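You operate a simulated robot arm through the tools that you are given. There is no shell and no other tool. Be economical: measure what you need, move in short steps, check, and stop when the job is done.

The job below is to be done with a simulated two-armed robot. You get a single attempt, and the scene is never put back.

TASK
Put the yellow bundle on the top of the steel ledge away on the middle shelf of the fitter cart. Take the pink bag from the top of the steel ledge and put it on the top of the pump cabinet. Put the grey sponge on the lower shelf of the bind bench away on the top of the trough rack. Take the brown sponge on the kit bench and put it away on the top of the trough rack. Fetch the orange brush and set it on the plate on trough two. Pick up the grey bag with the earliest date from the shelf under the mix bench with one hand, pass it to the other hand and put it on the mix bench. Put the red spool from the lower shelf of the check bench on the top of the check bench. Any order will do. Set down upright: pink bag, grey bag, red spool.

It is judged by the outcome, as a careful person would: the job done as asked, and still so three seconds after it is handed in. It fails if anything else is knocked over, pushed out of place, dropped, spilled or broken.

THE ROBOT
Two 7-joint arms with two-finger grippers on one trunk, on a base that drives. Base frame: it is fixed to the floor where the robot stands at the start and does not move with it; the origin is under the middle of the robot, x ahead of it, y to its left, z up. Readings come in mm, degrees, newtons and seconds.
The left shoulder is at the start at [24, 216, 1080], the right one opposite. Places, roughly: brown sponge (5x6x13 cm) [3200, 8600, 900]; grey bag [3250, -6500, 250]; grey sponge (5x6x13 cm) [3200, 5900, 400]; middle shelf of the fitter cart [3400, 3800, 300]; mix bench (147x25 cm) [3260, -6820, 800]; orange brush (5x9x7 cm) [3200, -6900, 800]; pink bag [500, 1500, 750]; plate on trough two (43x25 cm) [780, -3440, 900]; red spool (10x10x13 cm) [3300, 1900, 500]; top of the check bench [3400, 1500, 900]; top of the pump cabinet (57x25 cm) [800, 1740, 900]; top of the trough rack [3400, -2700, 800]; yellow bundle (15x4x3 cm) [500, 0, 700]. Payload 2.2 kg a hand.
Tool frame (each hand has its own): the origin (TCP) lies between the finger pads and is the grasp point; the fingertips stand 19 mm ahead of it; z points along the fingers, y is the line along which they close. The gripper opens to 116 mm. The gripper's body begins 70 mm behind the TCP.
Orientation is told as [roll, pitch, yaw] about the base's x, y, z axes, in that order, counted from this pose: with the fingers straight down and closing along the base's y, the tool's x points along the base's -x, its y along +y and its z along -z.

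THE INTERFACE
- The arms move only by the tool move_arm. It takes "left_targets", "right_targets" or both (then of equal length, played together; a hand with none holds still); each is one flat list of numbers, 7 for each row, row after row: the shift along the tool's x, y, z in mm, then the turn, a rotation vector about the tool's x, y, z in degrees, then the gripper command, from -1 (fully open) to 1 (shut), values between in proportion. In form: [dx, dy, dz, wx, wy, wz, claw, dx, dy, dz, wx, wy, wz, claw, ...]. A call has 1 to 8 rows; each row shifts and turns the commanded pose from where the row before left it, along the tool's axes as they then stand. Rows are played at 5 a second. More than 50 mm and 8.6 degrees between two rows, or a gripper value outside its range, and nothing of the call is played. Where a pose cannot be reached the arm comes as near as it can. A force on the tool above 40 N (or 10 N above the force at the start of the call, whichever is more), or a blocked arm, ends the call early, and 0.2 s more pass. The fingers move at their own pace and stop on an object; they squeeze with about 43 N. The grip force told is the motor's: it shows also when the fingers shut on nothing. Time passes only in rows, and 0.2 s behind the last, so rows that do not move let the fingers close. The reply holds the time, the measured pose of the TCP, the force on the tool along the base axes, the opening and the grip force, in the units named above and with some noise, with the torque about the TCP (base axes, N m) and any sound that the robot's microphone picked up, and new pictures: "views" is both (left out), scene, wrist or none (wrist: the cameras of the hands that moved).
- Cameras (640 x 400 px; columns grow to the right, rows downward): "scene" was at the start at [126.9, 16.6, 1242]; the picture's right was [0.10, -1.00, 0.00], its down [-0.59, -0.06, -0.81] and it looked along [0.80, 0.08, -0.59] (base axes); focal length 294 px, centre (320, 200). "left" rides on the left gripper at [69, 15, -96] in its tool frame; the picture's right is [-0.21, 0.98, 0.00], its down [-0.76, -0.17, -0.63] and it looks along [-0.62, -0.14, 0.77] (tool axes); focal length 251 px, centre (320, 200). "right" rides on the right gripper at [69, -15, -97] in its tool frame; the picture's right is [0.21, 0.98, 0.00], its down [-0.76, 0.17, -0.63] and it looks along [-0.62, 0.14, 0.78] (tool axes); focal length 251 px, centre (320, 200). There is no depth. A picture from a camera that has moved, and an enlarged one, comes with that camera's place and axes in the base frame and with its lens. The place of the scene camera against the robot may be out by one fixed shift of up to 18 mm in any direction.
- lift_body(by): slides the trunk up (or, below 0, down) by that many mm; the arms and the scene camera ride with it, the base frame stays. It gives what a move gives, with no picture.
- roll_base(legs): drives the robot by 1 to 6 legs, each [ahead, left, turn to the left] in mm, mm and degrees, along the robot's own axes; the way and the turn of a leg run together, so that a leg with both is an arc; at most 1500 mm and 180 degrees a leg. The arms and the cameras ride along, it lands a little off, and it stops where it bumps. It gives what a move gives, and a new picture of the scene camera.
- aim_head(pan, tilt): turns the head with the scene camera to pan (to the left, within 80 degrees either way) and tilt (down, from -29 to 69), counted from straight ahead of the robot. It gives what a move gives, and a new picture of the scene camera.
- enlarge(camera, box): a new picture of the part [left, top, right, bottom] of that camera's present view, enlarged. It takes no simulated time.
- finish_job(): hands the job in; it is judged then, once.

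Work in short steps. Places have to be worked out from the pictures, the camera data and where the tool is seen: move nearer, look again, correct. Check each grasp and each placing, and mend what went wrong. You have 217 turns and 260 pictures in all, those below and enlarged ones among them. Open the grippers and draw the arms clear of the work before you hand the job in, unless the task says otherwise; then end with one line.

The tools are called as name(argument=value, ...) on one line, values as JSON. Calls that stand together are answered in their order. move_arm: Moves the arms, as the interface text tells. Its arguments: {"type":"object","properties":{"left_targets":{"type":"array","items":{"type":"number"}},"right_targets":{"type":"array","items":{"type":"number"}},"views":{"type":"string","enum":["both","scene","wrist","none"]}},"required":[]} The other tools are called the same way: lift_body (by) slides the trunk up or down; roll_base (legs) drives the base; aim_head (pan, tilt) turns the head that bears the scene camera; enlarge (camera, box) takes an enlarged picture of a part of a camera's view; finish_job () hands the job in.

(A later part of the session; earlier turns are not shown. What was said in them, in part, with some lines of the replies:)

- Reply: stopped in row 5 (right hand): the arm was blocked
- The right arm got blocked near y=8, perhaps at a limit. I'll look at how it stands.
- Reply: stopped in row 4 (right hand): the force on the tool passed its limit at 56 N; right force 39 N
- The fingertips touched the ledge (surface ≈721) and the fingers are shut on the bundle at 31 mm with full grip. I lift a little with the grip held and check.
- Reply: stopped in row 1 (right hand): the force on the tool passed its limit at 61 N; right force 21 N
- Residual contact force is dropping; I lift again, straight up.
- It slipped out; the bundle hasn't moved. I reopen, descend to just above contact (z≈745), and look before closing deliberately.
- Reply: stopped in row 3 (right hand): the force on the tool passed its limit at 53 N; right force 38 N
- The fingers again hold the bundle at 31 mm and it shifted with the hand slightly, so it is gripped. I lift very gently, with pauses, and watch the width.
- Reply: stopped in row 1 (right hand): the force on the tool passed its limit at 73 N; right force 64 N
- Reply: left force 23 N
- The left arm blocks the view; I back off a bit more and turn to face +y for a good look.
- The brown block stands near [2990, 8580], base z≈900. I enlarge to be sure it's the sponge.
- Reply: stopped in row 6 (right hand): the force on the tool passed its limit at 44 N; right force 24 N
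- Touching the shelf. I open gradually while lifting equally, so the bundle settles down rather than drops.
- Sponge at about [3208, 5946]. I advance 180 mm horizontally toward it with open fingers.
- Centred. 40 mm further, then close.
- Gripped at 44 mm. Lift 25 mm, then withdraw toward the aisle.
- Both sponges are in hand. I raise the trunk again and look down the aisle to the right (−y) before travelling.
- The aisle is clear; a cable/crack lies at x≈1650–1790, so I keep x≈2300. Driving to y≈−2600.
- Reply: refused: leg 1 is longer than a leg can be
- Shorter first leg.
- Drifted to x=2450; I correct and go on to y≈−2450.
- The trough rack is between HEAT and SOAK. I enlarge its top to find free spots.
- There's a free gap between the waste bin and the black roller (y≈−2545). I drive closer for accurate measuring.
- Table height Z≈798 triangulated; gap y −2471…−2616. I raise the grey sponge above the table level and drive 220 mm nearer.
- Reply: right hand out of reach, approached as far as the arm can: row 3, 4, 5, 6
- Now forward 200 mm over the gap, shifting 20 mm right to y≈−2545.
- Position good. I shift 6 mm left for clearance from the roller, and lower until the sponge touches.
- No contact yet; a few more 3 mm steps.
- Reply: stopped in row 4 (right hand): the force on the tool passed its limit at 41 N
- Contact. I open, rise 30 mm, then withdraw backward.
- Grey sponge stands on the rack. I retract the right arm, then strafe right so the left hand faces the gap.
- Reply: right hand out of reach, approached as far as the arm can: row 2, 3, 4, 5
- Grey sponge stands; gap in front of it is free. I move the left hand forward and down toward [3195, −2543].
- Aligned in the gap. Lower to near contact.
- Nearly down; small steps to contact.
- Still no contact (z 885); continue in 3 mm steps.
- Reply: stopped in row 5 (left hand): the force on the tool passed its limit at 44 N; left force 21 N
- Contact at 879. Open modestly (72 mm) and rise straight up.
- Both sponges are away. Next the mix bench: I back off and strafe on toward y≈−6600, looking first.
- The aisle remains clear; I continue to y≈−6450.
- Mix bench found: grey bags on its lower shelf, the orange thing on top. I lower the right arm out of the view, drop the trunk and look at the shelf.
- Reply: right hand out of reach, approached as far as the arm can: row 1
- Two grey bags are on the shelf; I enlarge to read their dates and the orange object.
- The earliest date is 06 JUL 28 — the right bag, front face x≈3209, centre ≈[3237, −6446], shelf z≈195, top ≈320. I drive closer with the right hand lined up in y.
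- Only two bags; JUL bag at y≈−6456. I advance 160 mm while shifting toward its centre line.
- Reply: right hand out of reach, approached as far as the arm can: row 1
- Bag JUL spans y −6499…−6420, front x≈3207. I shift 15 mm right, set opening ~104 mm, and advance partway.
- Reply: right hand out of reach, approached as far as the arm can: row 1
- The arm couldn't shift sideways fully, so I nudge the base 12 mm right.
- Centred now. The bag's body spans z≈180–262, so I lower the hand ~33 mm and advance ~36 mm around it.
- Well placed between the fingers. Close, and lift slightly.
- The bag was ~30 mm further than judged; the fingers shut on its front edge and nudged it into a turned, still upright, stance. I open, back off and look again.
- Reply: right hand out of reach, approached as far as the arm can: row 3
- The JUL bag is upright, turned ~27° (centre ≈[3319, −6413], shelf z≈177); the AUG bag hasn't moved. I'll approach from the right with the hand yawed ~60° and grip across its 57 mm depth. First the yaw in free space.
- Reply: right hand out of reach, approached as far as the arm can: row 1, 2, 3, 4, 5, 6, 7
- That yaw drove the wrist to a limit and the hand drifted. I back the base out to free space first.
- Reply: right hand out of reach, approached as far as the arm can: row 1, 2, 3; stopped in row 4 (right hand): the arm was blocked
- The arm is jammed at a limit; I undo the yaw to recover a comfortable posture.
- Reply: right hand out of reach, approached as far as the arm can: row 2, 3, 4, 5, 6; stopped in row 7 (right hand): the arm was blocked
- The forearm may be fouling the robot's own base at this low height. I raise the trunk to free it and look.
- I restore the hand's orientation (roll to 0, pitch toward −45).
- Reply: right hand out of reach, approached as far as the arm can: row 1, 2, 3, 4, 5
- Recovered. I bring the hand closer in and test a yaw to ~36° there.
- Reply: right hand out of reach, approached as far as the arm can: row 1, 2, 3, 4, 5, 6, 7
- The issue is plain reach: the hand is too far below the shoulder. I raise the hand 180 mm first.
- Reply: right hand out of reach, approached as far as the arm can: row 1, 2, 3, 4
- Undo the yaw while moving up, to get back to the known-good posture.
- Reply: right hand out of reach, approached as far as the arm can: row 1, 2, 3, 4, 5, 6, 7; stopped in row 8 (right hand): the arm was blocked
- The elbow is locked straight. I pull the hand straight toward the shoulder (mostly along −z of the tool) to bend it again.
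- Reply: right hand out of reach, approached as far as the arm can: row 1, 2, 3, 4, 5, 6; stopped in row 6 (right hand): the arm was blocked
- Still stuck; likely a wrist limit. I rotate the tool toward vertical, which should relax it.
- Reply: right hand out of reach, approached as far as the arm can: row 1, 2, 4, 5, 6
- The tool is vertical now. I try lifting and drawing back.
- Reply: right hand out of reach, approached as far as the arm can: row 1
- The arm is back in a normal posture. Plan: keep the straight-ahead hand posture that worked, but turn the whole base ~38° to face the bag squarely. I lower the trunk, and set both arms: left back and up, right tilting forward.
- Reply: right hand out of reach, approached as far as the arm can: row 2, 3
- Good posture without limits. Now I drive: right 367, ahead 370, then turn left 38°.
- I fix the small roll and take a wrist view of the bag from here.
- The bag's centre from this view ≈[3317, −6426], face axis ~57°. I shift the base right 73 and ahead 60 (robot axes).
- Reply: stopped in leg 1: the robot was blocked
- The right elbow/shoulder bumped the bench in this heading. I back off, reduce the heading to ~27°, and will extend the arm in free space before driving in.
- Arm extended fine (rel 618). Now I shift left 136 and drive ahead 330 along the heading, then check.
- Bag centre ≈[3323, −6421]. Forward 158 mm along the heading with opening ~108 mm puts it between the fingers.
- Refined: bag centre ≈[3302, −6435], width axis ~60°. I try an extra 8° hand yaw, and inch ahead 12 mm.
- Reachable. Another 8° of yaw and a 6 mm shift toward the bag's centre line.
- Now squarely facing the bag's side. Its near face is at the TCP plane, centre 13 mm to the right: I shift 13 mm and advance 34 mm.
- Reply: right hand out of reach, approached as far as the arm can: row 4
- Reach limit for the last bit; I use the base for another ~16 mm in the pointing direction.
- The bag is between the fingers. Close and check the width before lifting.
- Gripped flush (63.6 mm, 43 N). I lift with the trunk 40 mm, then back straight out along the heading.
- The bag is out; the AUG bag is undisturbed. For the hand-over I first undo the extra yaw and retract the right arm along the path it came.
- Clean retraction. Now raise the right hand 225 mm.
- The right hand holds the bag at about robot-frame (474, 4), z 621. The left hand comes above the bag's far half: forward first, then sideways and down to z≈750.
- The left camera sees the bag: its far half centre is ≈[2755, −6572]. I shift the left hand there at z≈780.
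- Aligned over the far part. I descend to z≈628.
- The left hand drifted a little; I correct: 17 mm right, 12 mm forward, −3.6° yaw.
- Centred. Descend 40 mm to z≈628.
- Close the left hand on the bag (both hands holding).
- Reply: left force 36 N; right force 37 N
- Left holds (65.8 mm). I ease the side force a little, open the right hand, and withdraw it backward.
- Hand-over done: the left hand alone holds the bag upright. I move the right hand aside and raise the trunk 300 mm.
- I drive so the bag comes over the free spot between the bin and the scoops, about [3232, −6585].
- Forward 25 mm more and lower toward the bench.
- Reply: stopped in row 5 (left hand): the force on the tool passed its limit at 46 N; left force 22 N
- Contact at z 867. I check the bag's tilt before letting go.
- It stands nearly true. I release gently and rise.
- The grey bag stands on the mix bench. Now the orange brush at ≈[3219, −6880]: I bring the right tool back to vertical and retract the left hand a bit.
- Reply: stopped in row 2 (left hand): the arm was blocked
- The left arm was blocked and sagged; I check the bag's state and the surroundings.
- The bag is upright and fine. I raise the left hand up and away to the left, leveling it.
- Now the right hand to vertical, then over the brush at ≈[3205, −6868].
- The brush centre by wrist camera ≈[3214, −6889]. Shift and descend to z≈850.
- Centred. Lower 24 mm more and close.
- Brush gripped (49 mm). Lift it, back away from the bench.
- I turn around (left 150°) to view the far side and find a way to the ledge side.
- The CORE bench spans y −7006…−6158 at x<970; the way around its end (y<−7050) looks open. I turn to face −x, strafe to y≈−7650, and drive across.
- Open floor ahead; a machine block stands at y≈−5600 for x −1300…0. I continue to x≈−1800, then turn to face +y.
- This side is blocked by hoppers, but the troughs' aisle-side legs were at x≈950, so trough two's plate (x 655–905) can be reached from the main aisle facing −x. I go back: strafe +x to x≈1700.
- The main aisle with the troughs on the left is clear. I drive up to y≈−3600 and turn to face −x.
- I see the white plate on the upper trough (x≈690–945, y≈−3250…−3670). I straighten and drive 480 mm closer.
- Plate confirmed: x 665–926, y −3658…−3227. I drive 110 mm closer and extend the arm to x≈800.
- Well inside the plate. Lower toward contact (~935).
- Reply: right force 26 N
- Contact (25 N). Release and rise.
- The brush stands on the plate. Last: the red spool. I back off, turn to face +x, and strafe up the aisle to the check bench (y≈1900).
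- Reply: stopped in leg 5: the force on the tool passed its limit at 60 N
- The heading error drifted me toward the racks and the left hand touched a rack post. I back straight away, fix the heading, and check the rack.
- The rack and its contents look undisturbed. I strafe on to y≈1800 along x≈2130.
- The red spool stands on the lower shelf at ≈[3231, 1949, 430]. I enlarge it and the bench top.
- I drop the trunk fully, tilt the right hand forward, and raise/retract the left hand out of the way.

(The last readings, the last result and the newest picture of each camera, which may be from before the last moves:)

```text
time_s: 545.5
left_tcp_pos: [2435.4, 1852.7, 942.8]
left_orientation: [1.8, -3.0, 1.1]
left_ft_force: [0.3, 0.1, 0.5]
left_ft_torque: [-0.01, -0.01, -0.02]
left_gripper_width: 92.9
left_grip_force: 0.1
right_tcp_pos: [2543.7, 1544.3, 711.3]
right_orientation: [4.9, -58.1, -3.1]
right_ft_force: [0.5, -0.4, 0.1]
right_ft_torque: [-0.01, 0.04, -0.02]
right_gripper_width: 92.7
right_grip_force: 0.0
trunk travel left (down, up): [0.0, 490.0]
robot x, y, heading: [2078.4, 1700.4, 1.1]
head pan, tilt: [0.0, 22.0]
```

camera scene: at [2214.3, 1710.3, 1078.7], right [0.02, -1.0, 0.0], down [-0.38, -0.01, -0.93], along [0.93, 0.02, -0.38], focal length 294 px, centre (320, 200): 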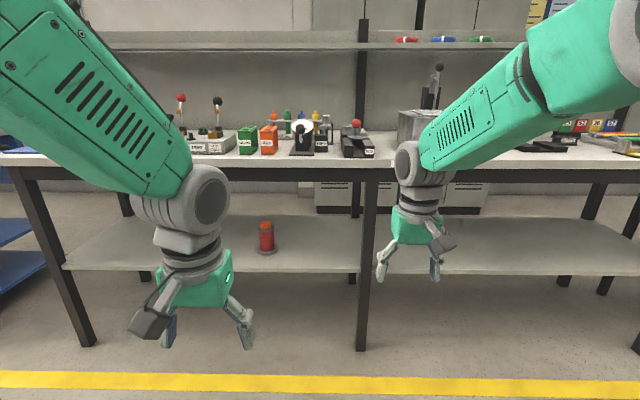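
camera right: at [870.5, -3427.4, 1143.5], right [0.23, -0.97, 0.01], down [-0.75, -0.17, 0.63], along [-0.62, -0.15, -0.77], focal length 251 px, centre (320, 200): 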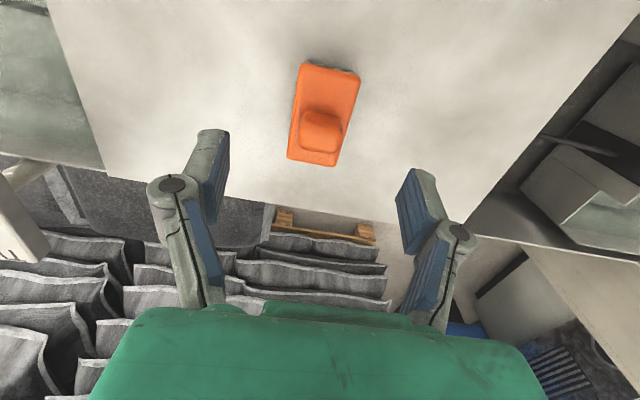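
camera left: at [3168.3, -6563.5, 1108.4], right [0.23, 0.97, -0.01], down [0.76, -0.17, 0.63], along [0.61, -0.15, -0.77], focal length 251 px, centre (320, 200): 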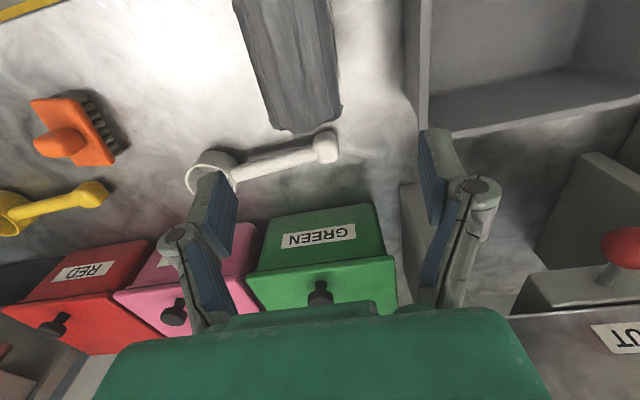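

move_arm(right_targets=[36.5, 0, 23, 1, 0, -0.6, -0.8, 36.5, 0, 23, 1, 0, -0.6, -0.8, 36.5, 0, 23, 1, 0, -0.6, -0.8, 36.5, 0, 23, 1, 0, -0.6, -0.8, 36.5, 0, 23, 0.9, 0, -0.6, -0.8, 0, 0, 0, 0, 0, 0, -0.8], views="none")

roll_base(legs=[[0, 0, -1], [0, 405, 0], [420, 0, 0]])

move_arm(right_targets=[0, 0, 0, 0, 0, 0, -0.8, 0, 0, 0, 0, 0, 0, -0.8], views="wrist")

```text
time_s: 546.9
left_tcp_pos: [2434.8, 1851.9, 943.3]
left_orientation: [1.8, -2.8, 1.1]
left_ft_force: [-0.3, -0.3, -0.6]
left_ft_torque: [0.01, 0.02, -0.01]
left_gripper_width: 93.2
left_grip_force: 0.0
right_tcp_pos: [2533.6, 1537.6, 481.2]
right_orientation: [-9.0, -56.5, 6.8]
right_ft_force: [-0.2, -0.2, 1.0]
right_ft_torque: [0.02, 0.02, 0.04]
right_gripper_width: 104.2
right_grip_force: 0.0
trunk travel left (down, up): [0.0, 490.0]
robot x, y, heading: [2082.7, 1703.0, 1.0]
head pan, tilt: [0.0, 22.0]
```

```text
time_s: 551.9
left_tcp_pos: [2844.5, 2258.6, 941.8]
left_orientation: [1.9, -2.8, 0.7]
left_ft_force: [-0.2, -0.7, -0.7]
left_ft_torque: [0.01, 0.03, 0.0]
left_gripper_width: 92.9
left_grip_force: 0.1
right_tcp_pos: [2941.8, 1945.5, 481.3]
right_orientation: [-8.5, -56.4, 5.9]
right_ft_force: [0.4, -0.2, -0.4]
right_ft_torque: [0.03, -0.01, 0.03]
right_gripper_width: 104.5
right_grip_force: 0.0
trunk travel left (down, up): [0.0, 490.0]
robot x, y, heading: [2486.7, 2112.1, 0.6]
head pan, tilt: [0.0, 22.0]
camera scene: at [2622.0, 2122.0, 1038.8], right [0.01, -1.0, 0.0], down [-0.38, 0.0, -0.93], along [0.93, 0.01, -0.38], focal length 294 px, centre (320, 200)
```

scene: 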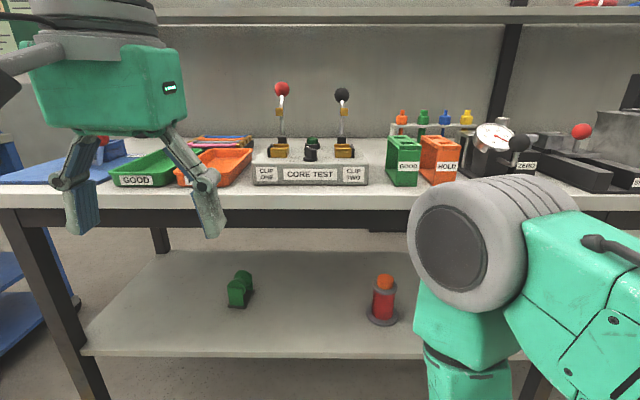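

```text
time_s: 552.5
left_tcp_pos: [2842.2, 2262.0, 944.3]
left_orientation: [1.7, -3.0, 0.6]
left_ft_force: [1.0, 0.3, 0.3]
left_ft_torque: [-0.02, -0.02, 0.03]
left_gripper_width: 92.8
left_grip_force: 0.1
right_tcp_pos: [2940.6, 1947.7, 483.8]
right_orientation: [-8.6, -56.6, 6.1]
right_ft_force: [-0.3, 0.5, -0.8]
right_ft_torque: [0.02, -0.01, 0.01]
right_gripper_width: 104.2
right_grip_force: 0.1
trunk travel left (down, up): [0.0, 490.0]
robot x, y, heading: [2488.0, 2111.3, 0.6]
head pan, tilt: [0.0, 22.0]
camera right: at [2821.7, 1932.8, 479.6], right [-0.1, 0.96, -0.26], down [-0.11, 0.25, 0.96], along [0.99, 0.12, 0.08], focal length 251 px, centre (320, 200)
```

right: 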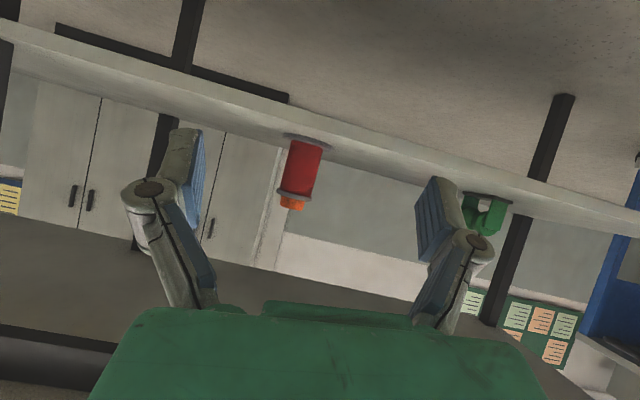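

Spool at ≈[3238, 1947], body centre z≈477. I fix the roll, drive 130 mm closer, and advance the hand partway.

roll_base(legs=[[130, 0, -0.5]])

move_arm(right_targets=[0, 0, 0, -4.3, 0, 0, -0.8, 0, 0, 0, -4.3, 0, 0, -0.8, -23.5, 0, 35, 0, 0, 0, -0.8, -23.5, 0, 35, 0, 0, 0, -0.8, 0, 0, 0, 0, 0, 0, -0.8, 0, 0, 0, 0, 0, 0, -0.8], views="wrist")

```text
time_s: 553.8
left_tcp_pos: [2978.8, 2260.4, 944.1]
left_orientation: [1.9, -2.9, 0.3]
left_ft_force: [0.5, -0.1, -0.3]
left_ft_torque: [0.0, 0.05, 0.03]
left_gripper_width: 92.9
left_grip_force: 0.1
right_tcp_pos: [3075.7, 1944.7, 484.4]
right_orientation: [-8.7, -56.6, 5.7]
right_ft_force: [0.2, 0.3, -0.5]
right_ft_torque: [0.0, 0.0, 0.0]
right_gripper_width: 104.6
right_grip_force: 0.1
trunk travel left (down, up): [0.0, 490.0]
robot x, y, heading: [2622.9, 2115.6, 0.1]
head pan, tilt: [0.0, 22.0]
camera scene: at [2757.6, 2124.1, 1038.7], right [0.0, -1.0, 0.0], down [-0.38, 0.0, -0.93], along [0.93, 0.0, -0.38], focal length 294 px, centre (320, 200)
```

scene: 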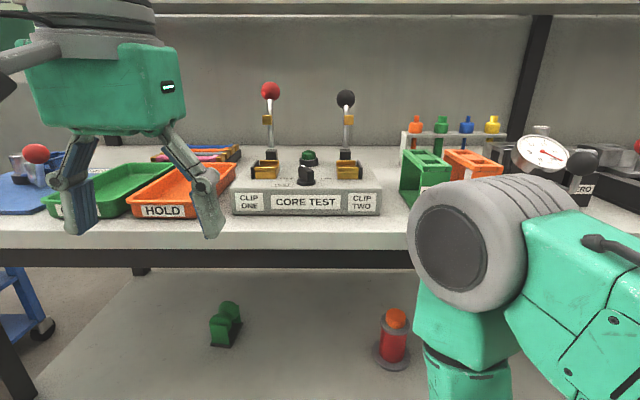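

```text
time_s: 555.2
left_tcp_pos: [2976.5, 2259.6, 943.2]
left_orientation: [2.0, -3.1, 0.3]
left_ft_force: [0.9, 0.9, 0.0]
left_ft_torque: [0.01, 0.0, -0.01]
left_gripper_width: 93.0
left_grip_force: 0.1
right_tcp_pos: [3159.2, 1955.0, 488.8]
right_orientation: [-0.2, -56.7, 5.7]
right_ft_force: [1.2, -0.3, -0.2]
right_ft_torque: [0.01, -0.01, 0.01]
right_gripper_width: 104.3
right_grip_force: 0.1
trunk travel left (down, up): [0.0, 490.0]
robot x, y, heading: [2627.4, 2112.7, 0.0]
head pan, tilt: [0.0, 22.0]
camera right: at [3042.9, 1927.3, 482.9], right [-0.21, 0.96, -0.18], down [-0.13, 0.15, 0.98], along [0.97, 0.23, 0.09], focal length 251 px, centre (320, 200)
```

right: 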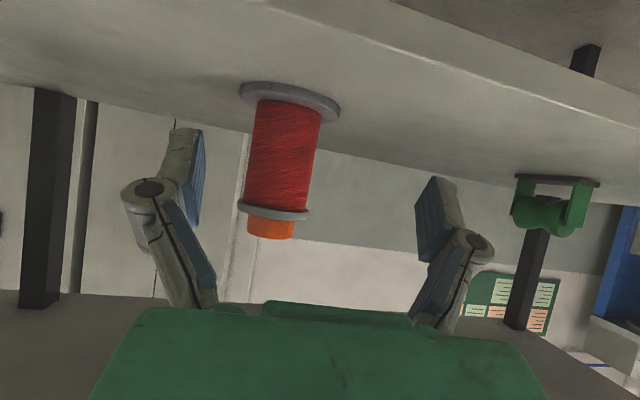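

Spool farther than thought (≈3260–3270). I advance 75 mm, correcting 18 mm right and slightly down.

move_arm(right_targets=[-16, -9, 34, 0, 0, 0, -0.8, -16, -9, 34, 0, 0, 0, -0.8, 0, 0, 0, 0, 0, 0, -0.8, 0, 0, 0, 0, 0, 0, -0.8], views="wrist")

```text
time_s: 556.2
left_tcp_pos: [2975.9, 2259.5, 944.4]
left_orientation: [1.8, -3.2, 0.4]
left_ft_force: [-0.3, -0.5, 0.0]
left_ft_torque: [-0.01, -0.01, -0.02]
left_gripper_width: 92.6
left_grip_force: 0.1
right_tcp_pos: [3236.9, 1944.6, 475.7]
right_orientation: [-0.1, -56.7, 5.7]
right_ft_force: [-0.7, -0.9, 0.0]
right_ft_torque: [0.01, 0.03, -0.01]
right_gripper_width: 104.6
right_grip_force: 0.0
trunk travel left (down, up): [0.0, 490.0]
robot x, y, heading: [2626.2, 2113.9, 0.2]
head pan, tilt: [0.0, 22.0]
camera right: at [3120.7, 1915.6, 469.4], right [-0.21, 0.96, -0.18], down [-0.13, 0.15, 0.98], along [0.97, 0.23, 0.09], focal length 251 px, centre (320, 200)
```

right: 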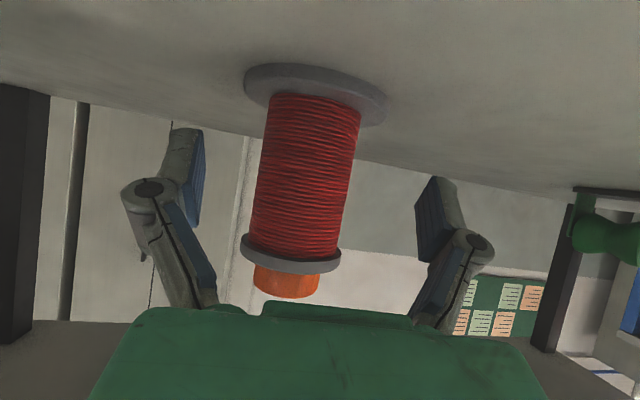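

Scale change gives the spool at ≈[3305, 1945]. I drive the base 66 mm forward to bring it into the grip.

roll_base(legs=[[66, 0, 0]])

move_arm(right_targets=[0, 0, 0, 0, 0, 0, -0.8, 0, 0, 0, 0, 0, 0, -0.8], views="wrist")

```text
time_s: 557.2
left_tcp_pos: [3017.4, 2254.6, 947.2]
left_orientation: [1.9, -3.5, -0.3]
left_ft_force: [-0.1, 1.2, -1.1]
left_ft_torque: [0.0, -0.01, -0.01]
left_gripper_width: 92.7
left_grip_force: 0.0
right_tcp_pos: [3259.0, 1943.9, 463.4]
right_orientation: [0.1, -54.7, 6.0]
right_ft_force: [0.1, 1.4, 1.8]
right_ft_torque: [-0.02, 0.02, 0.01]
right_gripper_width: 104.1
right_grip_force: 0.0
trunk travel left (down, up): [0.0, 490.0]
robot x, y, heading: [2669.2, 2114.0, -0.5]
head pan, tilt: [0.0, 22.0]
stopped in leg 1: the robot was blocked; the commanded pose is now the measured one
camera scene: at [2784.6, 2120.8, 1041.1], right [-0.01, -1.0, 0.0], down [-0.36, 0.0, -0.93], along [0.93, -0.01, -0.36], focal length 294 px, centre (320, 200)
```

scene: 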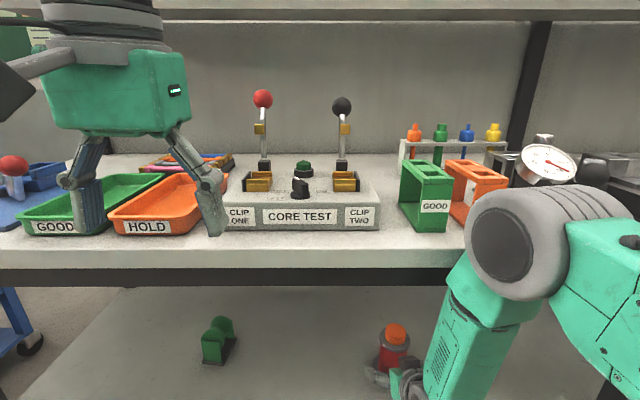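

```text
time_s: 557.8
left_tcp_pos: [3015.2, 2254.8, 948.1]
left_orientation: [1.8, -3.7, -0.2]
left_ft_force: [-0.1, -0.1, 0.4]
left_ft_torque: [0.03, -0.02, 0.03]
left_gripper_width: 92.8
left_grip_force: 0.0
right_tcp_pos: [3258.4, 1946.3, 462.9]
right_orientation: [0.1, -54.7, 6.0]
right_ft_force: [0.1, -0.6, 0.5]
right_ft_torque: [0.0, 0.02, 0.0]
right_gripper_width: 104.5
right_grip_force: 0.1
trunk travel left (down, up): [0.0, 490.0]
robot x, y, heading: [2675.5, 2115.0, -0.3]
head pan, tilt: [0.0, 22.0]
camera right: at [3142.4, 1916.0, 461.8], right [-0.23, 0.96, -0.17], down [-0.1, 0.16, 0.98], along [0.97, 0.24, 0.06], focal length 251 px, centre (320, 200)
```

right: 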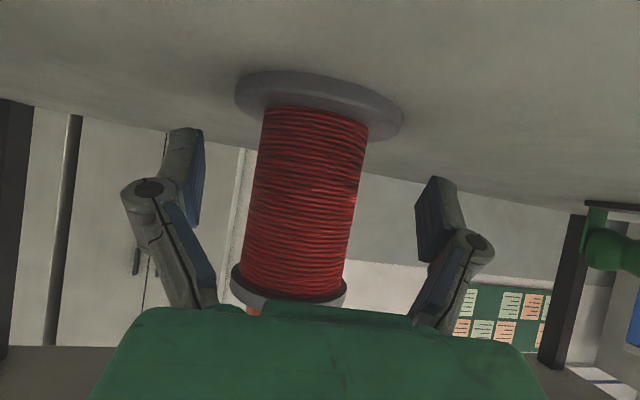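

The forearm met the bench edge. I back the base 45 mm and use arm extension instead.

roll_base(legs=[[-45, 0, 0.3]])

move_arm(right_targets=[-29, -4.4, 31, 0, 0, 0, -0.8, -29, -4.4, 31, 0, 0, 0, -0.8, 0, 0, 0, 0, 0, 0, -0.8, 0, 0, 0, 0, 0, 0, -0.8], views="both")

```text
time_s: 558.7
left_tcp_pos: [2982.1, 2257.0, 945.3]
left_orientation: [1.9, -3.1, 0.1]
left_ft_force: [-1.0, -0.1, -0.4]
left_ft_torque: [0.0, -0.06, 0.01]
left_gripper_width: 92.9
left_grip_force: 0.1
right_tcp_pos: [3224.1, 1948.4, 459.0]
right_orientation: [0.1, -54.6, 6.1]
right_ft_force: [0.6, 0.6, -0.7]
right_ft_torque: [0.01, 0.02, -0.01]
right_gripper_width: 104.6
right_grip_force: 0.0
trunk travel left (down, up): [0.0, 490.0]
robot x, y, heading: [2630.2, 2114.4, -0.1]
head pan, tilt: [0.0, 22.0]
camera scene: at [2758.4, 2121.9, 1039.2], right [0.0, -1.0, 0.0], down [-0.38, 0.0, -0.93], along [0.93, 0.0, -0.38], focal length 294 px, centre (320, 200)
```

scene: 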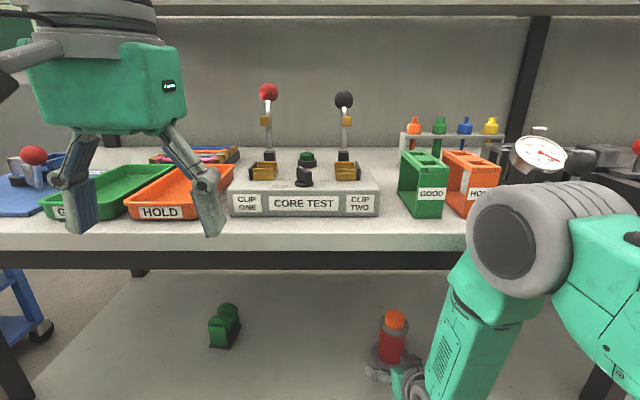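

```text
time_s: 559.7
left_tcp_pos: [2981.9, 2257.2, 945.3]
left_orientation: [1.9, -3.3, 0.0]
left_ft_force: [0.5, -0.1, 0.6]
left_ft_torque: [0.0, -0.05, 0.0]
left_gripper_width: 93.0
left_grip_force: 0.1
right_tcp_pos: [3308.8, 1948.9, 473.0]
right_orientation: [0.1, -54.6, 6.1]
right_ft_force: [-0.3, -1.8, 5.1]
right_ft_torque: [0.09, 0.2, 0.09]
right_gripper_width: 104.5
right_grip_force: 0.1
trunk travel left (down, up): [0.0, 490.0]
robot x, y, heading: [2626.4, 2112.4, 0.2]
head pan, tilt: [0.0, 22.0]
camera scene: at [2759.8, 2122.1, 1039.0], right [0.0, -1.0, 0.0], down [-0.38, 0.0, -0.93], along [0.93, 0.0, -0.38], focal length 294 px, centre (320, 200)
camera right: at [3193.2, 1919.0, 471.8], right [-0.23, 0.96, -0.17], down [-0.09, 0.16, 0.98], along [0.97, 0.24, 0.06], focal length 251 px, centre (320, 200)
```

scene: 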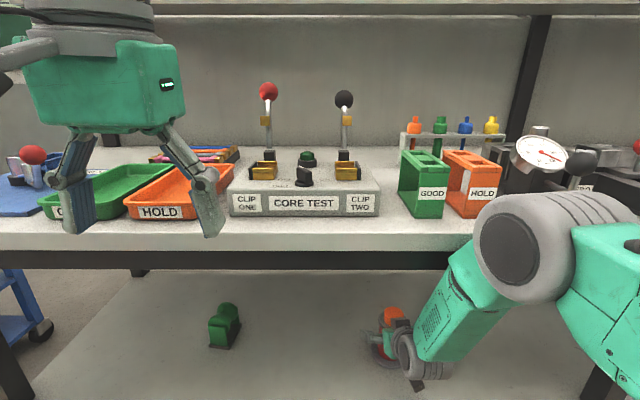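
right: 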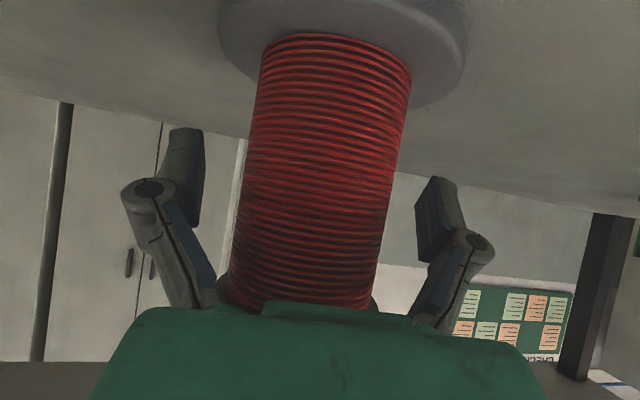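

The spool's centre is at the grip point; slight touch felt. I ease back 5 mm and close.

move_arm(right_targets=[3, 0, -4, 0, 0, 0, -0.8, 0, 0, 0, 0, 0, 0, 0, 0, 0, 0, 0, 0, 0, 1, 0, 0, 0, 0, 0, 0, 1, 0, 0, 0, 0, 0, 0, 1], views="wrist")

```text
time_s: 560.9
left_tcp_pos: [2981.5, 2256.8, 945.2]
left_orientation: [1.9, -3.4, 0.1]
left_ft_force: [-0.2, 0.6, 0.3]
left_ft_torque: [-0.01, 0.02, -0.01]
left_gripper_width: 92.9
left_grip_force: 0.0
right_tcp_pos: [3303.7, 1946.6, 472.4]
right_orientation: [0.2, -54.5, 6.2]
right_ft_force: [-0.5, -1.4, 1.8]
right_ft_torque: [-0.05, 0.2, 0.07]
right_gripper_width: 56.6
right_grip_force: 43.2
trunk travel left (down, up): [0.0, 490.0]
robot x, y, heading: [2631.4, 2117.4, -0.1]
head pan, tilt: [0.0, 22.0]
camera right: at [3187.8, 1918.6, 471.1], right [-0.23, 0.96, -0.17], down [-0.09, 0.16, 0.98], along [0.97, 0.24, 0.05], focal length 251 px, centre (320, 200)
```

right: 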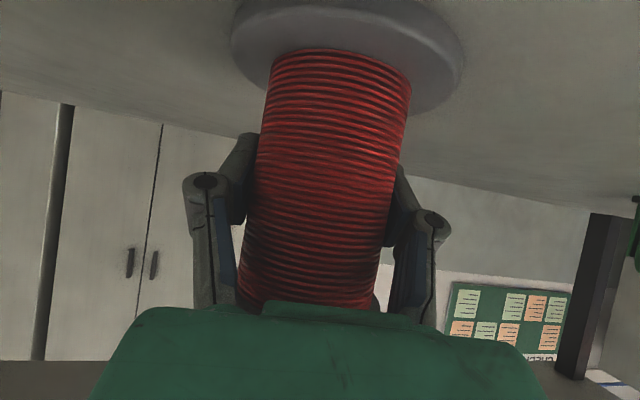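

Gripped (56.6 mm). Lift 25 mm with the arm, check, then back out with the base.

move_arm(right_targets=[-8, 0, -6, 0, 0, 0, 1, -12, 0, -9, 0, 0, 0, 1, 0, 0, 0, 0, 0, 0, 1], views="wrist")

roll_base(legs=[[-350, 0, 0]])

```text
time_s: 561.7
left_tcp_pos: [2980.0, 2256.0, 945.9]
left_orientation: [1.9, -3.2, 0.0]
left_ft_force: [-0.4, 0.0, 0.2]
left_ft_torque: [0.03, 0.02, -0.01]
left_gripper_width: 92.9
left_grip_force: 0.2
right_tcp_pos: [3306.3, 1945.2, 500.2]
right_orientation: [0.2, -54.8, 6.0]
right_ft_force: [-0.7, -0.7, -5.9]
right_ft_torque: [-0.01, -0.06, 0.01]
right_gripper_width: 56.6
right_grip_force: 42.7
trunk travel left (down, up): [0.0, 490.0]
robot x, y, heading: [2629.7, 2115.3, 0.1]
head pan, tilt: [0.0, 22.0]
camera right: at [3188.8, 1917.0, 498.5], right [-0.23, 0.96, -0.17], down [-0.1, 0.16, 0.98], along [0.97, 0.24, 0.06], focal length 251 px, centre (320, 200)
```

right: 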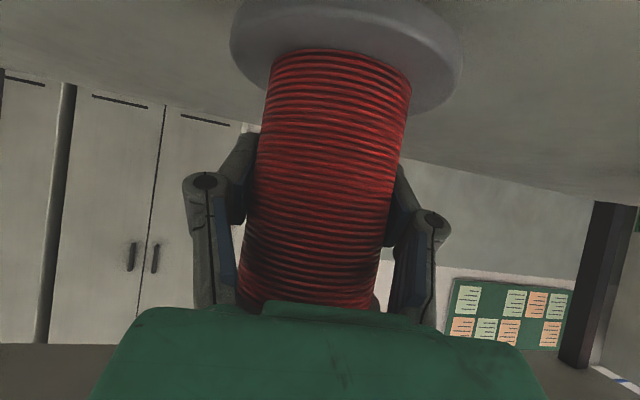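

```text
time_s: 564.0
left_tcp_pos: [2632.4, 2257.7, 945.1]
left_orientation: [2.0, -3.2, 0.7]
left_ft_force: [-0.5, 0.0, 0.1]
left_ft_torque: [-0.01, -0.05, -0.01]
left_gripper_width: 92.8
left_grip_force: 0.2
right_tcp_pos: [2959.0, 1951.3, 497.7]
right_orientation: [0.1, -54.6, 6.7]
right_ft_force: [-0.3, 0.0, -4.4]
right_ft_torque: [0.01, -0.05, 0.01]
right_gripper_width: 56.4
right_grip_force: 42.8
trunk travel left (down, up): [0.0, 490.0]
robot x, y, heading: [2282.4, 2115.2, 0.8]
head pan, tilt: [0.0, 22.0]
camera scene: at [2413.4, 2120.7, 1038.8], right [0.01, -1.0, 0.0], down [-0.38, 0.0, -0.93], along [0.93, 0.01, -0.38], focal length 294 px, centre (320, 200)
```

scene: 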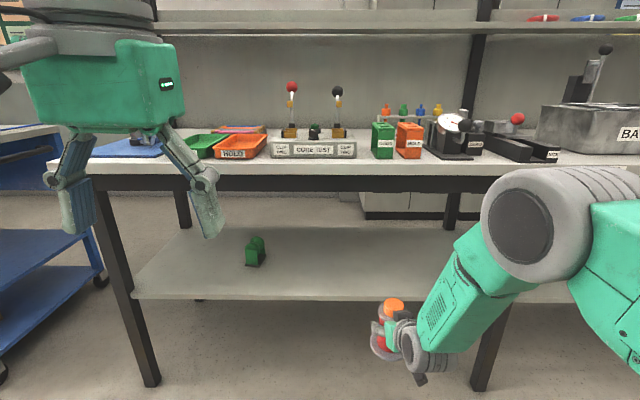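

The spool is out and upright in the hand. I raise the trunk 440 mm and strafe right to view the free space on the bench top around y≈1500.

lift_body(by=440)

roll_base(legs=[[0, -520, -0.8]])

aim_head(pan=-5, tilt=38)

```text
refused: 440 is not a number from -400 to 400
```

```text
time_s: 566.9
left_tcp_pos: [2633.8, 1743.4, 946.5]
left_orientation: [1.8, -3.3, -0.5]
left_ft_force: [-0.5, 1.1, 0.0]
left_ft_torque: [-0.02, -0.01, -0.04]
left_gripper_width: 92.8
left_grip_force: 0.2
right_tcp_pos: [2954.8, 1431.6, 498.2]
right_orientation: [0.0, -54.7, 5.6]
right_ft_force: [0.3, 0.0, -4.1]
right_ft_torque: [0.01, -0.03, 0.02]
right_gripper_width: 56.8
right_grip_force: 42.8
trunk travel left (down, up): [0.0, 490.0]
robot x, y, heading: [2284.9, 1604.8, -0.5]
head pan, tilt: [0.0, 22.0]
camera scene: at [2415.3, 1611.6, 1038.7], right [-0.01, -1.0, 0.0], down [-0.38, 0.0, -0.93], along [0.93, -0.01, -0.38], focal length 294 px, centre (320, 200)
```

scene: 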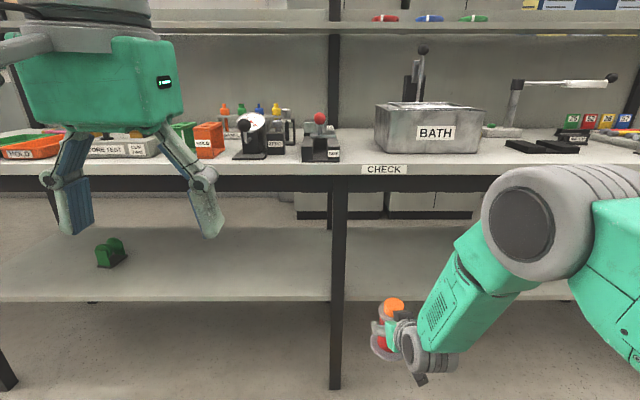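

```text
time_s: 567.7
left_tcp_pos: [2631.2, 1743.7, 947.1]
left_orientation: [1.9, -3.5, -0.4]
left_ft_force: [0.1, 0.2, -0.1]
left_ft_torque: [0.01, -0.01, 0.02]
left_gripper_width: 92.7
left_grip_force: 0.0
right_tcp_pos: [2954.3, 1431.2, 500.7]
right_orientation: [0.0, -54.9, 5.6]
right_ft_force: [-0.6, 0.2, -4.5]
right_ft_torque: [0.0, -0.06, -0.02]
right_gripper_width: 56.4
right_grip_force: 42.8
trunk travel left (down, up): [0.0, 490.0]
robot x, y, heading: [2284.2, 1602.7, -0.3]
head pan, tilt: [-5.0, 38.0]
camera scene: at [2408.4, 1603.4, 1013.6], right [-0.09, -1.0, 0.0], down [-0.62, 0.06, -0.79], along [0.78, -0.07, -0.62], focal length 294 px, centre (320, 200)
```

scene: 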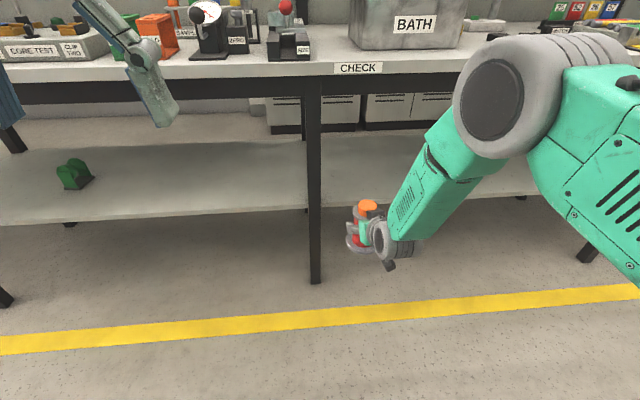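

A free strip lies in front of the BATH box (x≈3104–3244, y≈1390–1550). I raise the trunk 400 mm plus 40 mm by arm, then drive so the spool comes over [3172, 1450].

lift_body(by=400)

move_arm(right_targets=[-20, 0, -14, 0, 0, 0, 1, -20, 0, -14, 0, 0, 0, 1, 0, 0, 0, 0, 0, 0, 1], views="none")

roll_base(legs=[[150, 18, 0.3]])

```text
time_s: 571.6
left_tcp_pos: [2631.4, 1744.4, 1347.3]
left_orientation: [1.9, -3.6, -0.4]
left_ft_force: [0.7, 0.3, 0.4]
left_ft_torque: [0.04, 0.02, 0.0]
left_gripper_width: 92.7
left_grip_force: 0.0
right_tcp_pos: [2955.1, 1431.0, 901.1]
right_orientation: [0.2, -54.8, 5.6]
right_ft_force: [0.6, -0.3, -4.1]
right_ft_torque: [0.01, -0.03, 0.01]
right_gripper_width: 56.3
right_grip_force: 43.6
trunk travel left (down, up): [-400.0, 90.0]
robot x, y, heading: [2286.0, 1604.3, -0.3]
head pan, tilt: [-5.0, 38.0]
```

```text
time_s: 572.4
left_tcp_pos: [2633.9, 1744.5, 1347.0]
left_orientation: [1.9, -3.4, -0.4]
left_ft_force: [0.4, -0.6, 0.2]
left_ft_torque: [-0.03, 0.01, 0.0]
left_gripper_width: 92.8
left_grip_force: 0.1
right_tcp_pos: [2958.3, 1429.9, 949.9]
right_orientation: [0.1, -54.9, 5.6]
right_ft_force: [0.6, 0.0, -5.5]
right_ft_torque: [-0.05, -0.01, -0.02]
right_gripper_width: 56.8
right_grip_force: 43.3
trunk travel left (down, up): [-400.0, 90.0]
robot x, y, heading: [2283.7, 1603.3, -0.2]
head pan, tilt: [-5.0, 38.0]
```

```text
time_s: 573.7
left_tcp_pos: [2775.6, 1758.4, 1349.3]
left_orientation: [2.1, -3.6, 0.0]
left_ft_force: [-0.3, -0.4, 0.4]
left_ft_torque: [0.01, 0.04, -0.03]
left_gripper_width: 92.7
left_grip_force: 0.0
right_tcp_pos: [3105.0, 1450.9, 950.3]
right_orientation: [0.5, -55.0, 5.7]
right_ft_force: [0.0, -0.1, -5.0]
right_ft_torque: [0.02, -0.07, 0.0]
right_gripper_width: 56.3
right_grip_force: 43.1
trunk travel left (down, up): [-400.0, 90.0]
robot x, y, heading: [2432.4, 1621.1, 0.2]
head pan, tilt: [-5.0, 38.0]
camera scene: at [2554.9, 1616.4, 1413.8], right [-0.09, -1.0, 0.0], down [-0.61, 0.06, -0.79], along [0.78, -0.07, -0.62], focal length 294 px, centre (320, 200)
```

scene: 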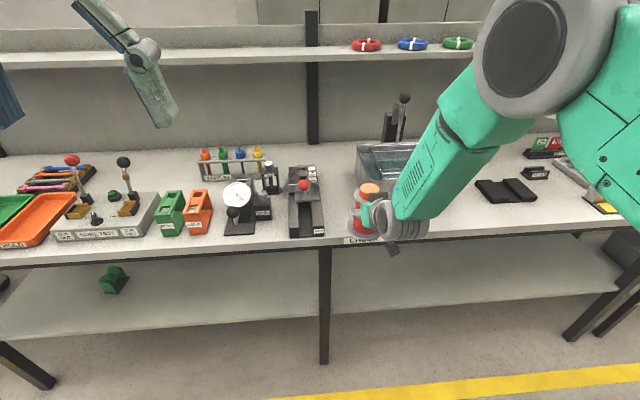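

Plenty of room: bench front x≈3094, BATH from x≈3320. I drive 85 mm more to put the spool over [3190, 1452], then lower.

roll_base(legs=[[85, 0, 0]])

move_arm(right_targets=[16, 0, 11.5, 0, 0, 0, 1, 16, 0, 11.5, 0, 0, 0, 1, 4, 0, 3, 0, 0, 0, 1, 3.3, 0, 2.3, 0, 0, 0, 1, 3.3, 0, 2.3, 0, 0, 0, 1, 0, 0, 0, 0, 0, 0, 1], views="scene")

```text
time_s: 574.8
left_tcp_pos: [2855.5, 1767.0, 1349.0]
left_orientation: [1.8, -3.9, 0.2]
left_ft_force: [-0.5, 0.2, 0.1]
left_ft_torque: [0.02, 0.0, 0.01]
left_gripper_width: 93.0
left_grip_force: 0.0
right_tcp_pos: [3187.9, 1457.7, 954.8]
right_orientation: [0.0, -55.2, 6.6]
right_ft_force: [-9.0, 14.8, 1.9]
right_ft_torque: [-0.05, -0.16, -0.05]
right_gripper_width: 56.3
right_grip_force: 42.7
trunk travel left (down, up): [-400.0, 90.0]
robot x, y, heading: [2513.7, 1622.9, 0.1]
head pan, tilt: [-5.0, 38.0]
camera scene: at [2638.5, 1627.5, 1414.1], right [-0.08, -1.0, 0.0], down [-0.61, 0.05, -0.79], along [0.78, -0.07, -0.62], focal length 294 px, centre (320, 200)
```

scene: 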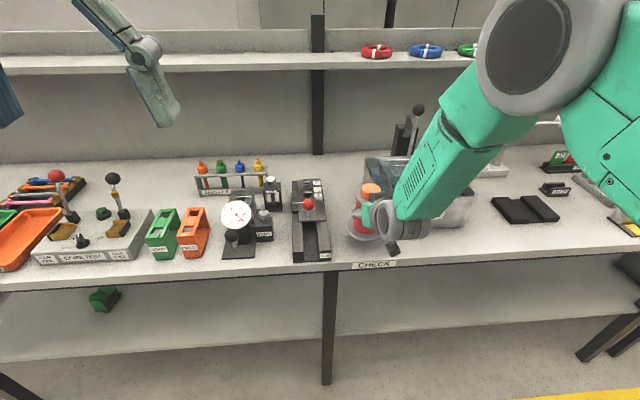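

```text
time_s: 576.0
left_tcp_pos: [2851.9, 1760.2, 1351.2]
left_orientation: [2.0, -4.1, 0.1]
left_ft_force: [-0.1, -1.4, 0.2]
left_ft_torque: [0.03, 0.04, 0.0]
left_gripper_width: 92.9
left_grip_force: 0.0
right_tcp_pos: [3189.5, 1459.3, 911.9]
right_orientation: [0.9, -56.3, 6.1]
right_ft_force: [-17.2, 13.8, 22.3]
right_ft_torque: [0.4, 0.37, -0.36]
right_gripper_width: 55.9
right_grip_force: 42.6
trunk travel left (down, up): [-400.0, 90.0]
robot x, y, heading: [2515.6, 1622.7, 0.4]
head pan, tilt: [-5.0, 38.0]
stopped in row 5 (right hand): the force on the tool passed its limit at 41 N (the readings are from after the stop); the commanded pose is now the measured one
camera scene: at [2634.8, 1627.0, 1414.4], right [-0.08, -1.0, 0.0], down [-0.61, 0.05, -0.79], along [0.79, -0.07, -0.61], focal length 294 px, centre (320, 200)
```

scene: 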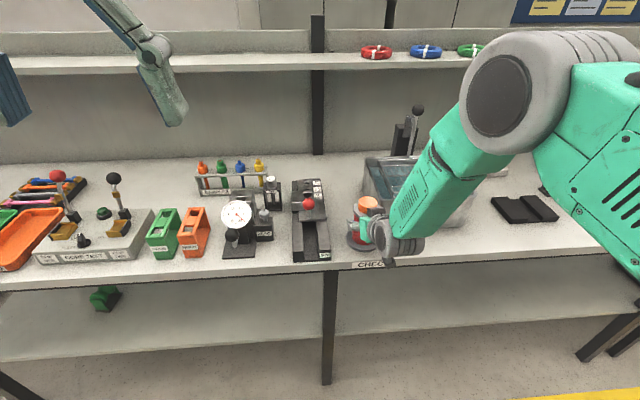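

The spool is brushing the BATH corner (side force). I lift off a little, move 45 mm back and 20 mm left.

move_arm(right_targets=[-12, 5, -14, 0, 0, 0, 1, 13, 8, -19, 0, 0, 0, 1, 13, 8, -19, 0, 0, 0, 1, 0, 0, 0, 0, 0, 0, 1, 0, 0, 0, 0, 0, 0, 1], views="both")

enlarge(camera="scene", box=[280, 130, 500, 280])

```text
time_s: 577.2
left_tcp_pos: [2854.1, 1760.5, 1348.6]
left_orientation: [2.0, -3.4, 0.2]
left_ft_force: [-0.6, 0.2, 0.6]
left_ft_torque: [-0.03, -0.02, 0.02]
left_gripper_width: 92.9
left_grip_force: 0.1
right_tcp_pos: [3137.1, 1470.3, 922.9]
right_orientation: [0.6, -56.1, 6.0]
right_ft_force: [0.4, -0.3, -4.1]
right_ft_torque: [0.02, -0.09, 0.02]
right_gripper_width: 55.2
right_grip_force: 43.4
trunk travel left (down, up): [-400.0, 90.0]
robot x, y, heading: [2516.2, 1625.0, 0.2]
head pan, tilt: [-5.0, 38.0]
camera scene: at [2641.3, 1623.2, 1413.6], right [-0.08, -1.0, 0.0], down [-0.62, 0.05, -0.79], along [0.78, -0.07, -0.62], focal length 294 px, centre (320, 200)
camera right: at [3020.9, 1440.3, 919.3], right [-0.23, 0.96, -0.17], down [-0.12, 0.15, 0.98], along [0.97, 0.25, 0.08], focal length 251 px, centre (320, 200)
```

scene: 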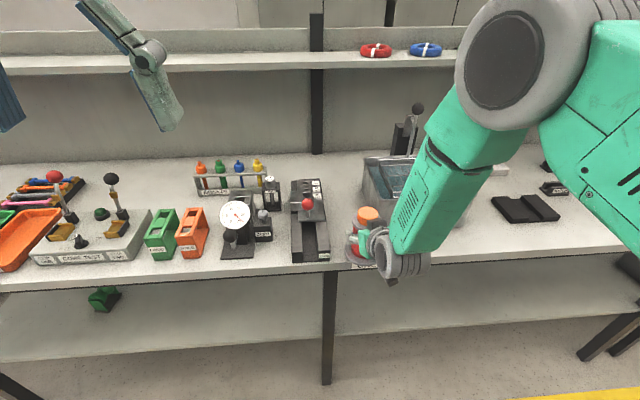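
right: 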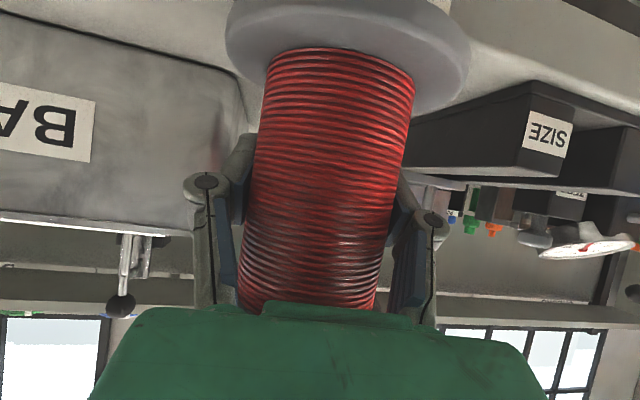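

```text
2.67 times, centred on (390, 205) of scene
camera zoom: at [2641.3, 1623.2, 1413.6], right [-0.08, -1.0, 0.0], down [-0.62, 0.05, -0.79], along [0.78, -0.07, -0.62], focal length 784 px, centre (133, 187)
```

zoom: 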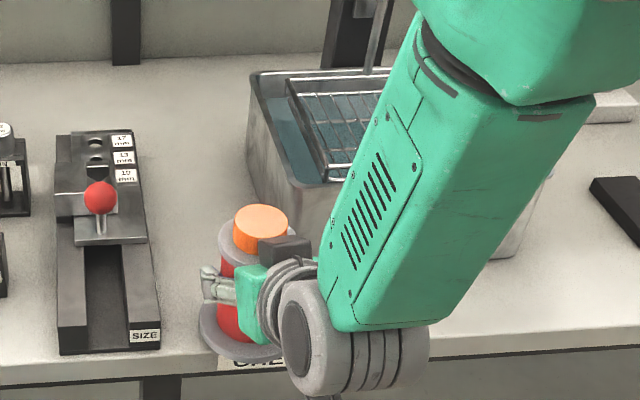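

I aim for [3168, 1482]: clear of the BATH, the slider, and fully on the bench. Move there, then lower.

move_arm(right_targets=[-12, 7, 10, 0, 0, 0, 1, -9, 4, 13, 0, 0, 0, 1, 0, 0, 0, 0, 0, 0, 1, 0, 0, 0, 0, 0, 0, 1], views="none")

move_arm(right_targets=[10, 0, 7, 0, 0, 0, 1, 3.3, 0, 2.3, 0, 0, 0, 1, 2.5, 0, 1.7, 0, 0, 0, 1, 2.5, 0, 1.7, 0, 0, 0, 1, 2.5, 0, 1.7, 0, 0, 0, 1, 2.5, 0, 1.7, 0, 0, 0, 1, 0, 0, 0, 0, 0, 0, 1], views="scene")

```text
time_s: 578.2
left_tcp_pos: [2855.3, 1759.0, 1347.8]
left_orientation: [2.1, -3.4, 0.3]
left_ft_force: [-0.2, -0.4, -0.6]
left_ft_torque: [-0.01, -0.02, 0.02]
left_gripper_width: 92.8
left_grip_force: 0.0
right_tcp_pos: [3167.2, 1482.4, 927.9]
right_orientation: [0.6, -56.0, 6.0]
right_ft_force: [0.3, -0.4, -5.6]
right_ft_torque: [-0.02, -0.03, 0.02]
right_gripper_width: 55.5
right_grip_force: 43.7
trunk travel left (down, up): [-400.0, 90.0]
robot x, y, heading: [2516.0, 1621.1, 0.3]
head pan, tilt: [-5.0, 38.0]
```

```text
time_s: 579.8
left_tcp_pos: [2850.6, 1760.6, 1352.0]
left_orientation: [2.2, -4.2, 0.2]
left_ft_force: [1.3, 1.3, 0.1]
left_ft_torque: [0.0, -0.01, -0.01]
left_gripper_width: 93.1
left_grip_force: 0.2
right_tcp_pos: [3168.6, 1484.0, 908.4]
right_orientation: [0.5, -56.8, 6.1]
right_ft_force: [-0.4, -3.5, 38.8]
right_ft_torque: [-0.08, 0.28, 0.04]
right_gripper_width: 55.2
right_grip_force: 42.6
trunk travel left (down, up): [-400.0, 90.0]
robot x, y, heading: [2515.7, 1619.2, 0.2]
head pan, tilt: [-5.0, 38.0]
camera scene: at [2633.7, 1623.4, 1414.7], right [-0.08, -1.0, 0.0], down [-0.61, 0.05, -0.79], along [0.79, -0.07, -0.61], focal length 294 px, centre (320, 200)
```

scene: 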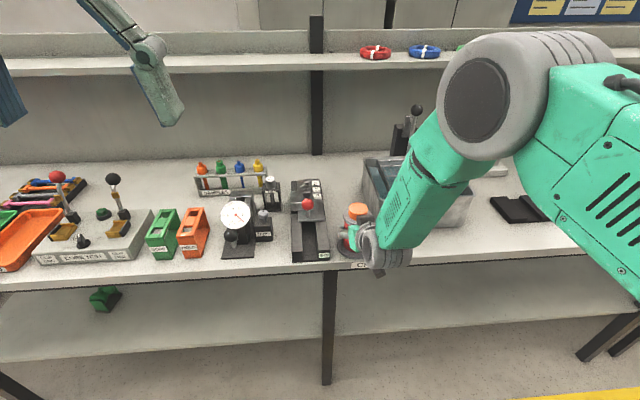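

Firm vertical contact (39 N) only. I check the spool's footing before release.

enlarge(camera="scene", box=[290, 160, 450, 290])

```text
3.08 times, centred on (370, 225) of scene
camera zoom: at [2633.7, 1623.4, 1414.7], right [-0.08, -1.0, 0.0], down [-0.61, 0.05, -0.79], along [0.79, -0.07, -0.61], focal length 905 px, centre (166, 123)
```

zoom: 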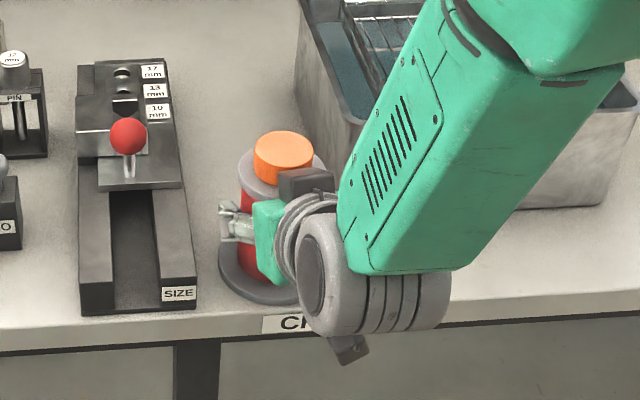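

The spool's flange is fully on the bench. I open and withdraw straight back.

move_arm(right_targets=[-1.5, 0, -1, 0, 0, 0, 0.3, 0, 0, 0, 0, 0, 0, -0.45, 0, 0, 0, 0, 0, 0, -0.5, 0, 0, 0, 0, 0, 0, -0.5, 11, 2, -16.5, 0, 0, 0, -0.5, 22, 4, -33, 0, 0, 0, -0.5, 22, 4, -33, 0, 0, 0, -0.5], views="scene")

```text
time_s: 581.4
left_tcp_pos: [2854.6, 1760.4, 1349.3]
left_orientation: [2.0, -3.5, 0.2]
left_ft_force: [-0.8, 0.2, 0.3]
left_ft_torque: [-0.01, 0.01, 0.02]
left_gripper_width: 92.6
left_grip_force: 0.1
right_tcp_pos: [3066.4, 1479.6, 906.6]
right_orientation: [0.6, -56.0, 6.1]
right_ft_force: [0.0, 0.0, 0.1]
right_ft_torque: [0.0, 0.02, 0.04]
right_gripper_width: 87.3
right_grip_force: 0.0
trunk travel left (down, up): [-400.0, 90.0]
robot x, y, heading: [2515.5, 1620.8, 0.4]
head pan, tilt: [-5.0, 38.0]
camera scene: at [2640.2, 1622.9, 1413.8], right [-0.08, -1.0, 0.0], down [-0.62, 0.05, -0.79], along [0.78, -0.07, -0.62], focal length 294 px, centre (320, 200)
```

scene: 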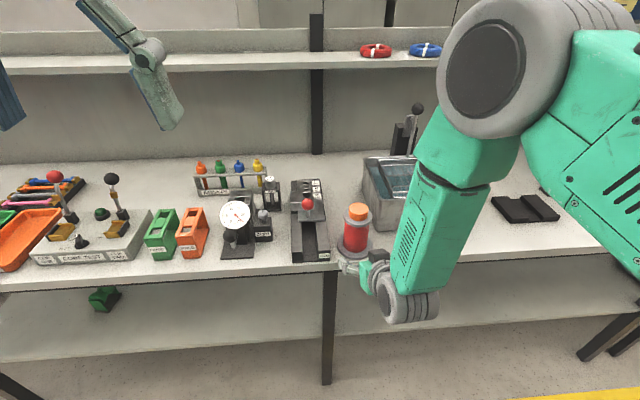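

The spool stands upright on the bench top. I back the base well clear and take a final look.

roll_base(legs=[[-500, 0, 0]])

enlarge(camera="scene", box=[240, 60, 480, 210])

```text
time_s: 584.3
left_tcp_pos: [2363.2, 1758.9, 1348.4]
left_orientation: [2.1, -3.5, 0.2]
left_ft_force: [0.1, 0.9, -0.3]
left_ft_torque: [-0.02, 0.0, 0.03]
left_gripper_width: 92.5
left_grip_force: 0.0
right_tcp_pos: [2575.8, 1478.2, 906.8]
right_orientation: [0.6, -56.0, 6.1]
right_ft_force: [0.8, -0.1, -0.5]
right_ft_torque: [0.02, -0.01, -0.02]
right_gripper_width: 87.0
right_grip_force: 0.0
trunk travel left (down, up): [-400.0, 90.0]
robot x, y, heading: [2018.4, 1621.8, 0.1]
head pan, tilt: [-5.0, 38.0]
camera scene: at [2149.2, 1620.8, 1413.6], right [-0.08, -1.0, 0.0], down [-0.62, 0.05, -0.79], along [0.78, -0.07, -0.62], focal length 294 px, centre (320, 200)
```

scene: 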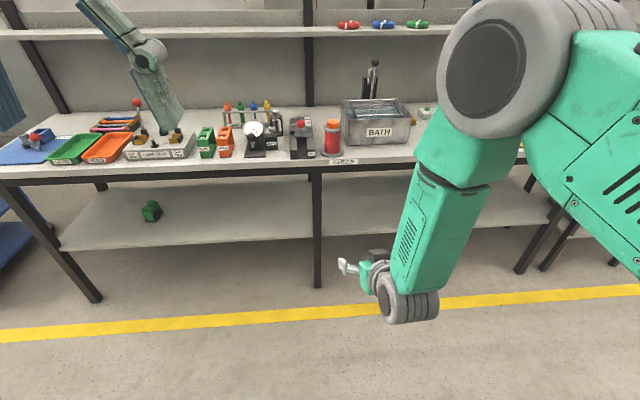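

```text
2.67 times, centred on (360, 135) of scene
camera zoom: at [2149.2, 1620.8, 1413.6], right [-0.08, -1.0, 0.0], down [-0.62, 0.05, -0.79], along [0.78, -0.07, -0.62], focal length 784 px, centre (213, 373)
```

zoom: 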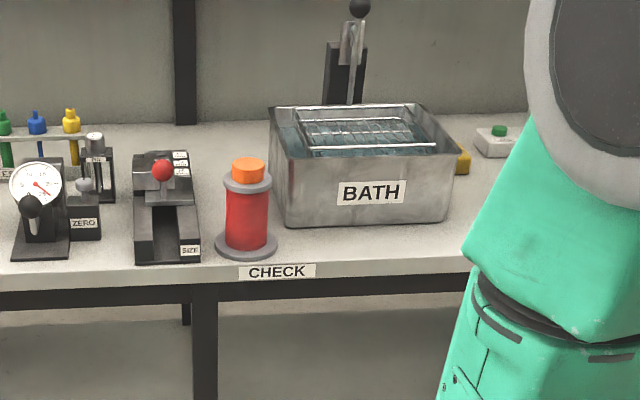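

All seven jobs are placed and checked, both grippers are open, and the arms are clear. I hand the job in.

finish_job()

```text
The job is handed in.
```

All seven items are placed as asked and the job is handed in. The pink bag, the grey bag (06 JUL 28, passed from right hand to left) and the red spool stood upright when I left them. I bumped a few things on the way: the CHECKED rack, the mix bench, the check bench and its BATH box, and possibly a drawer handle on the fitter cart. In the later pictures none of them looked moved or knocked over.
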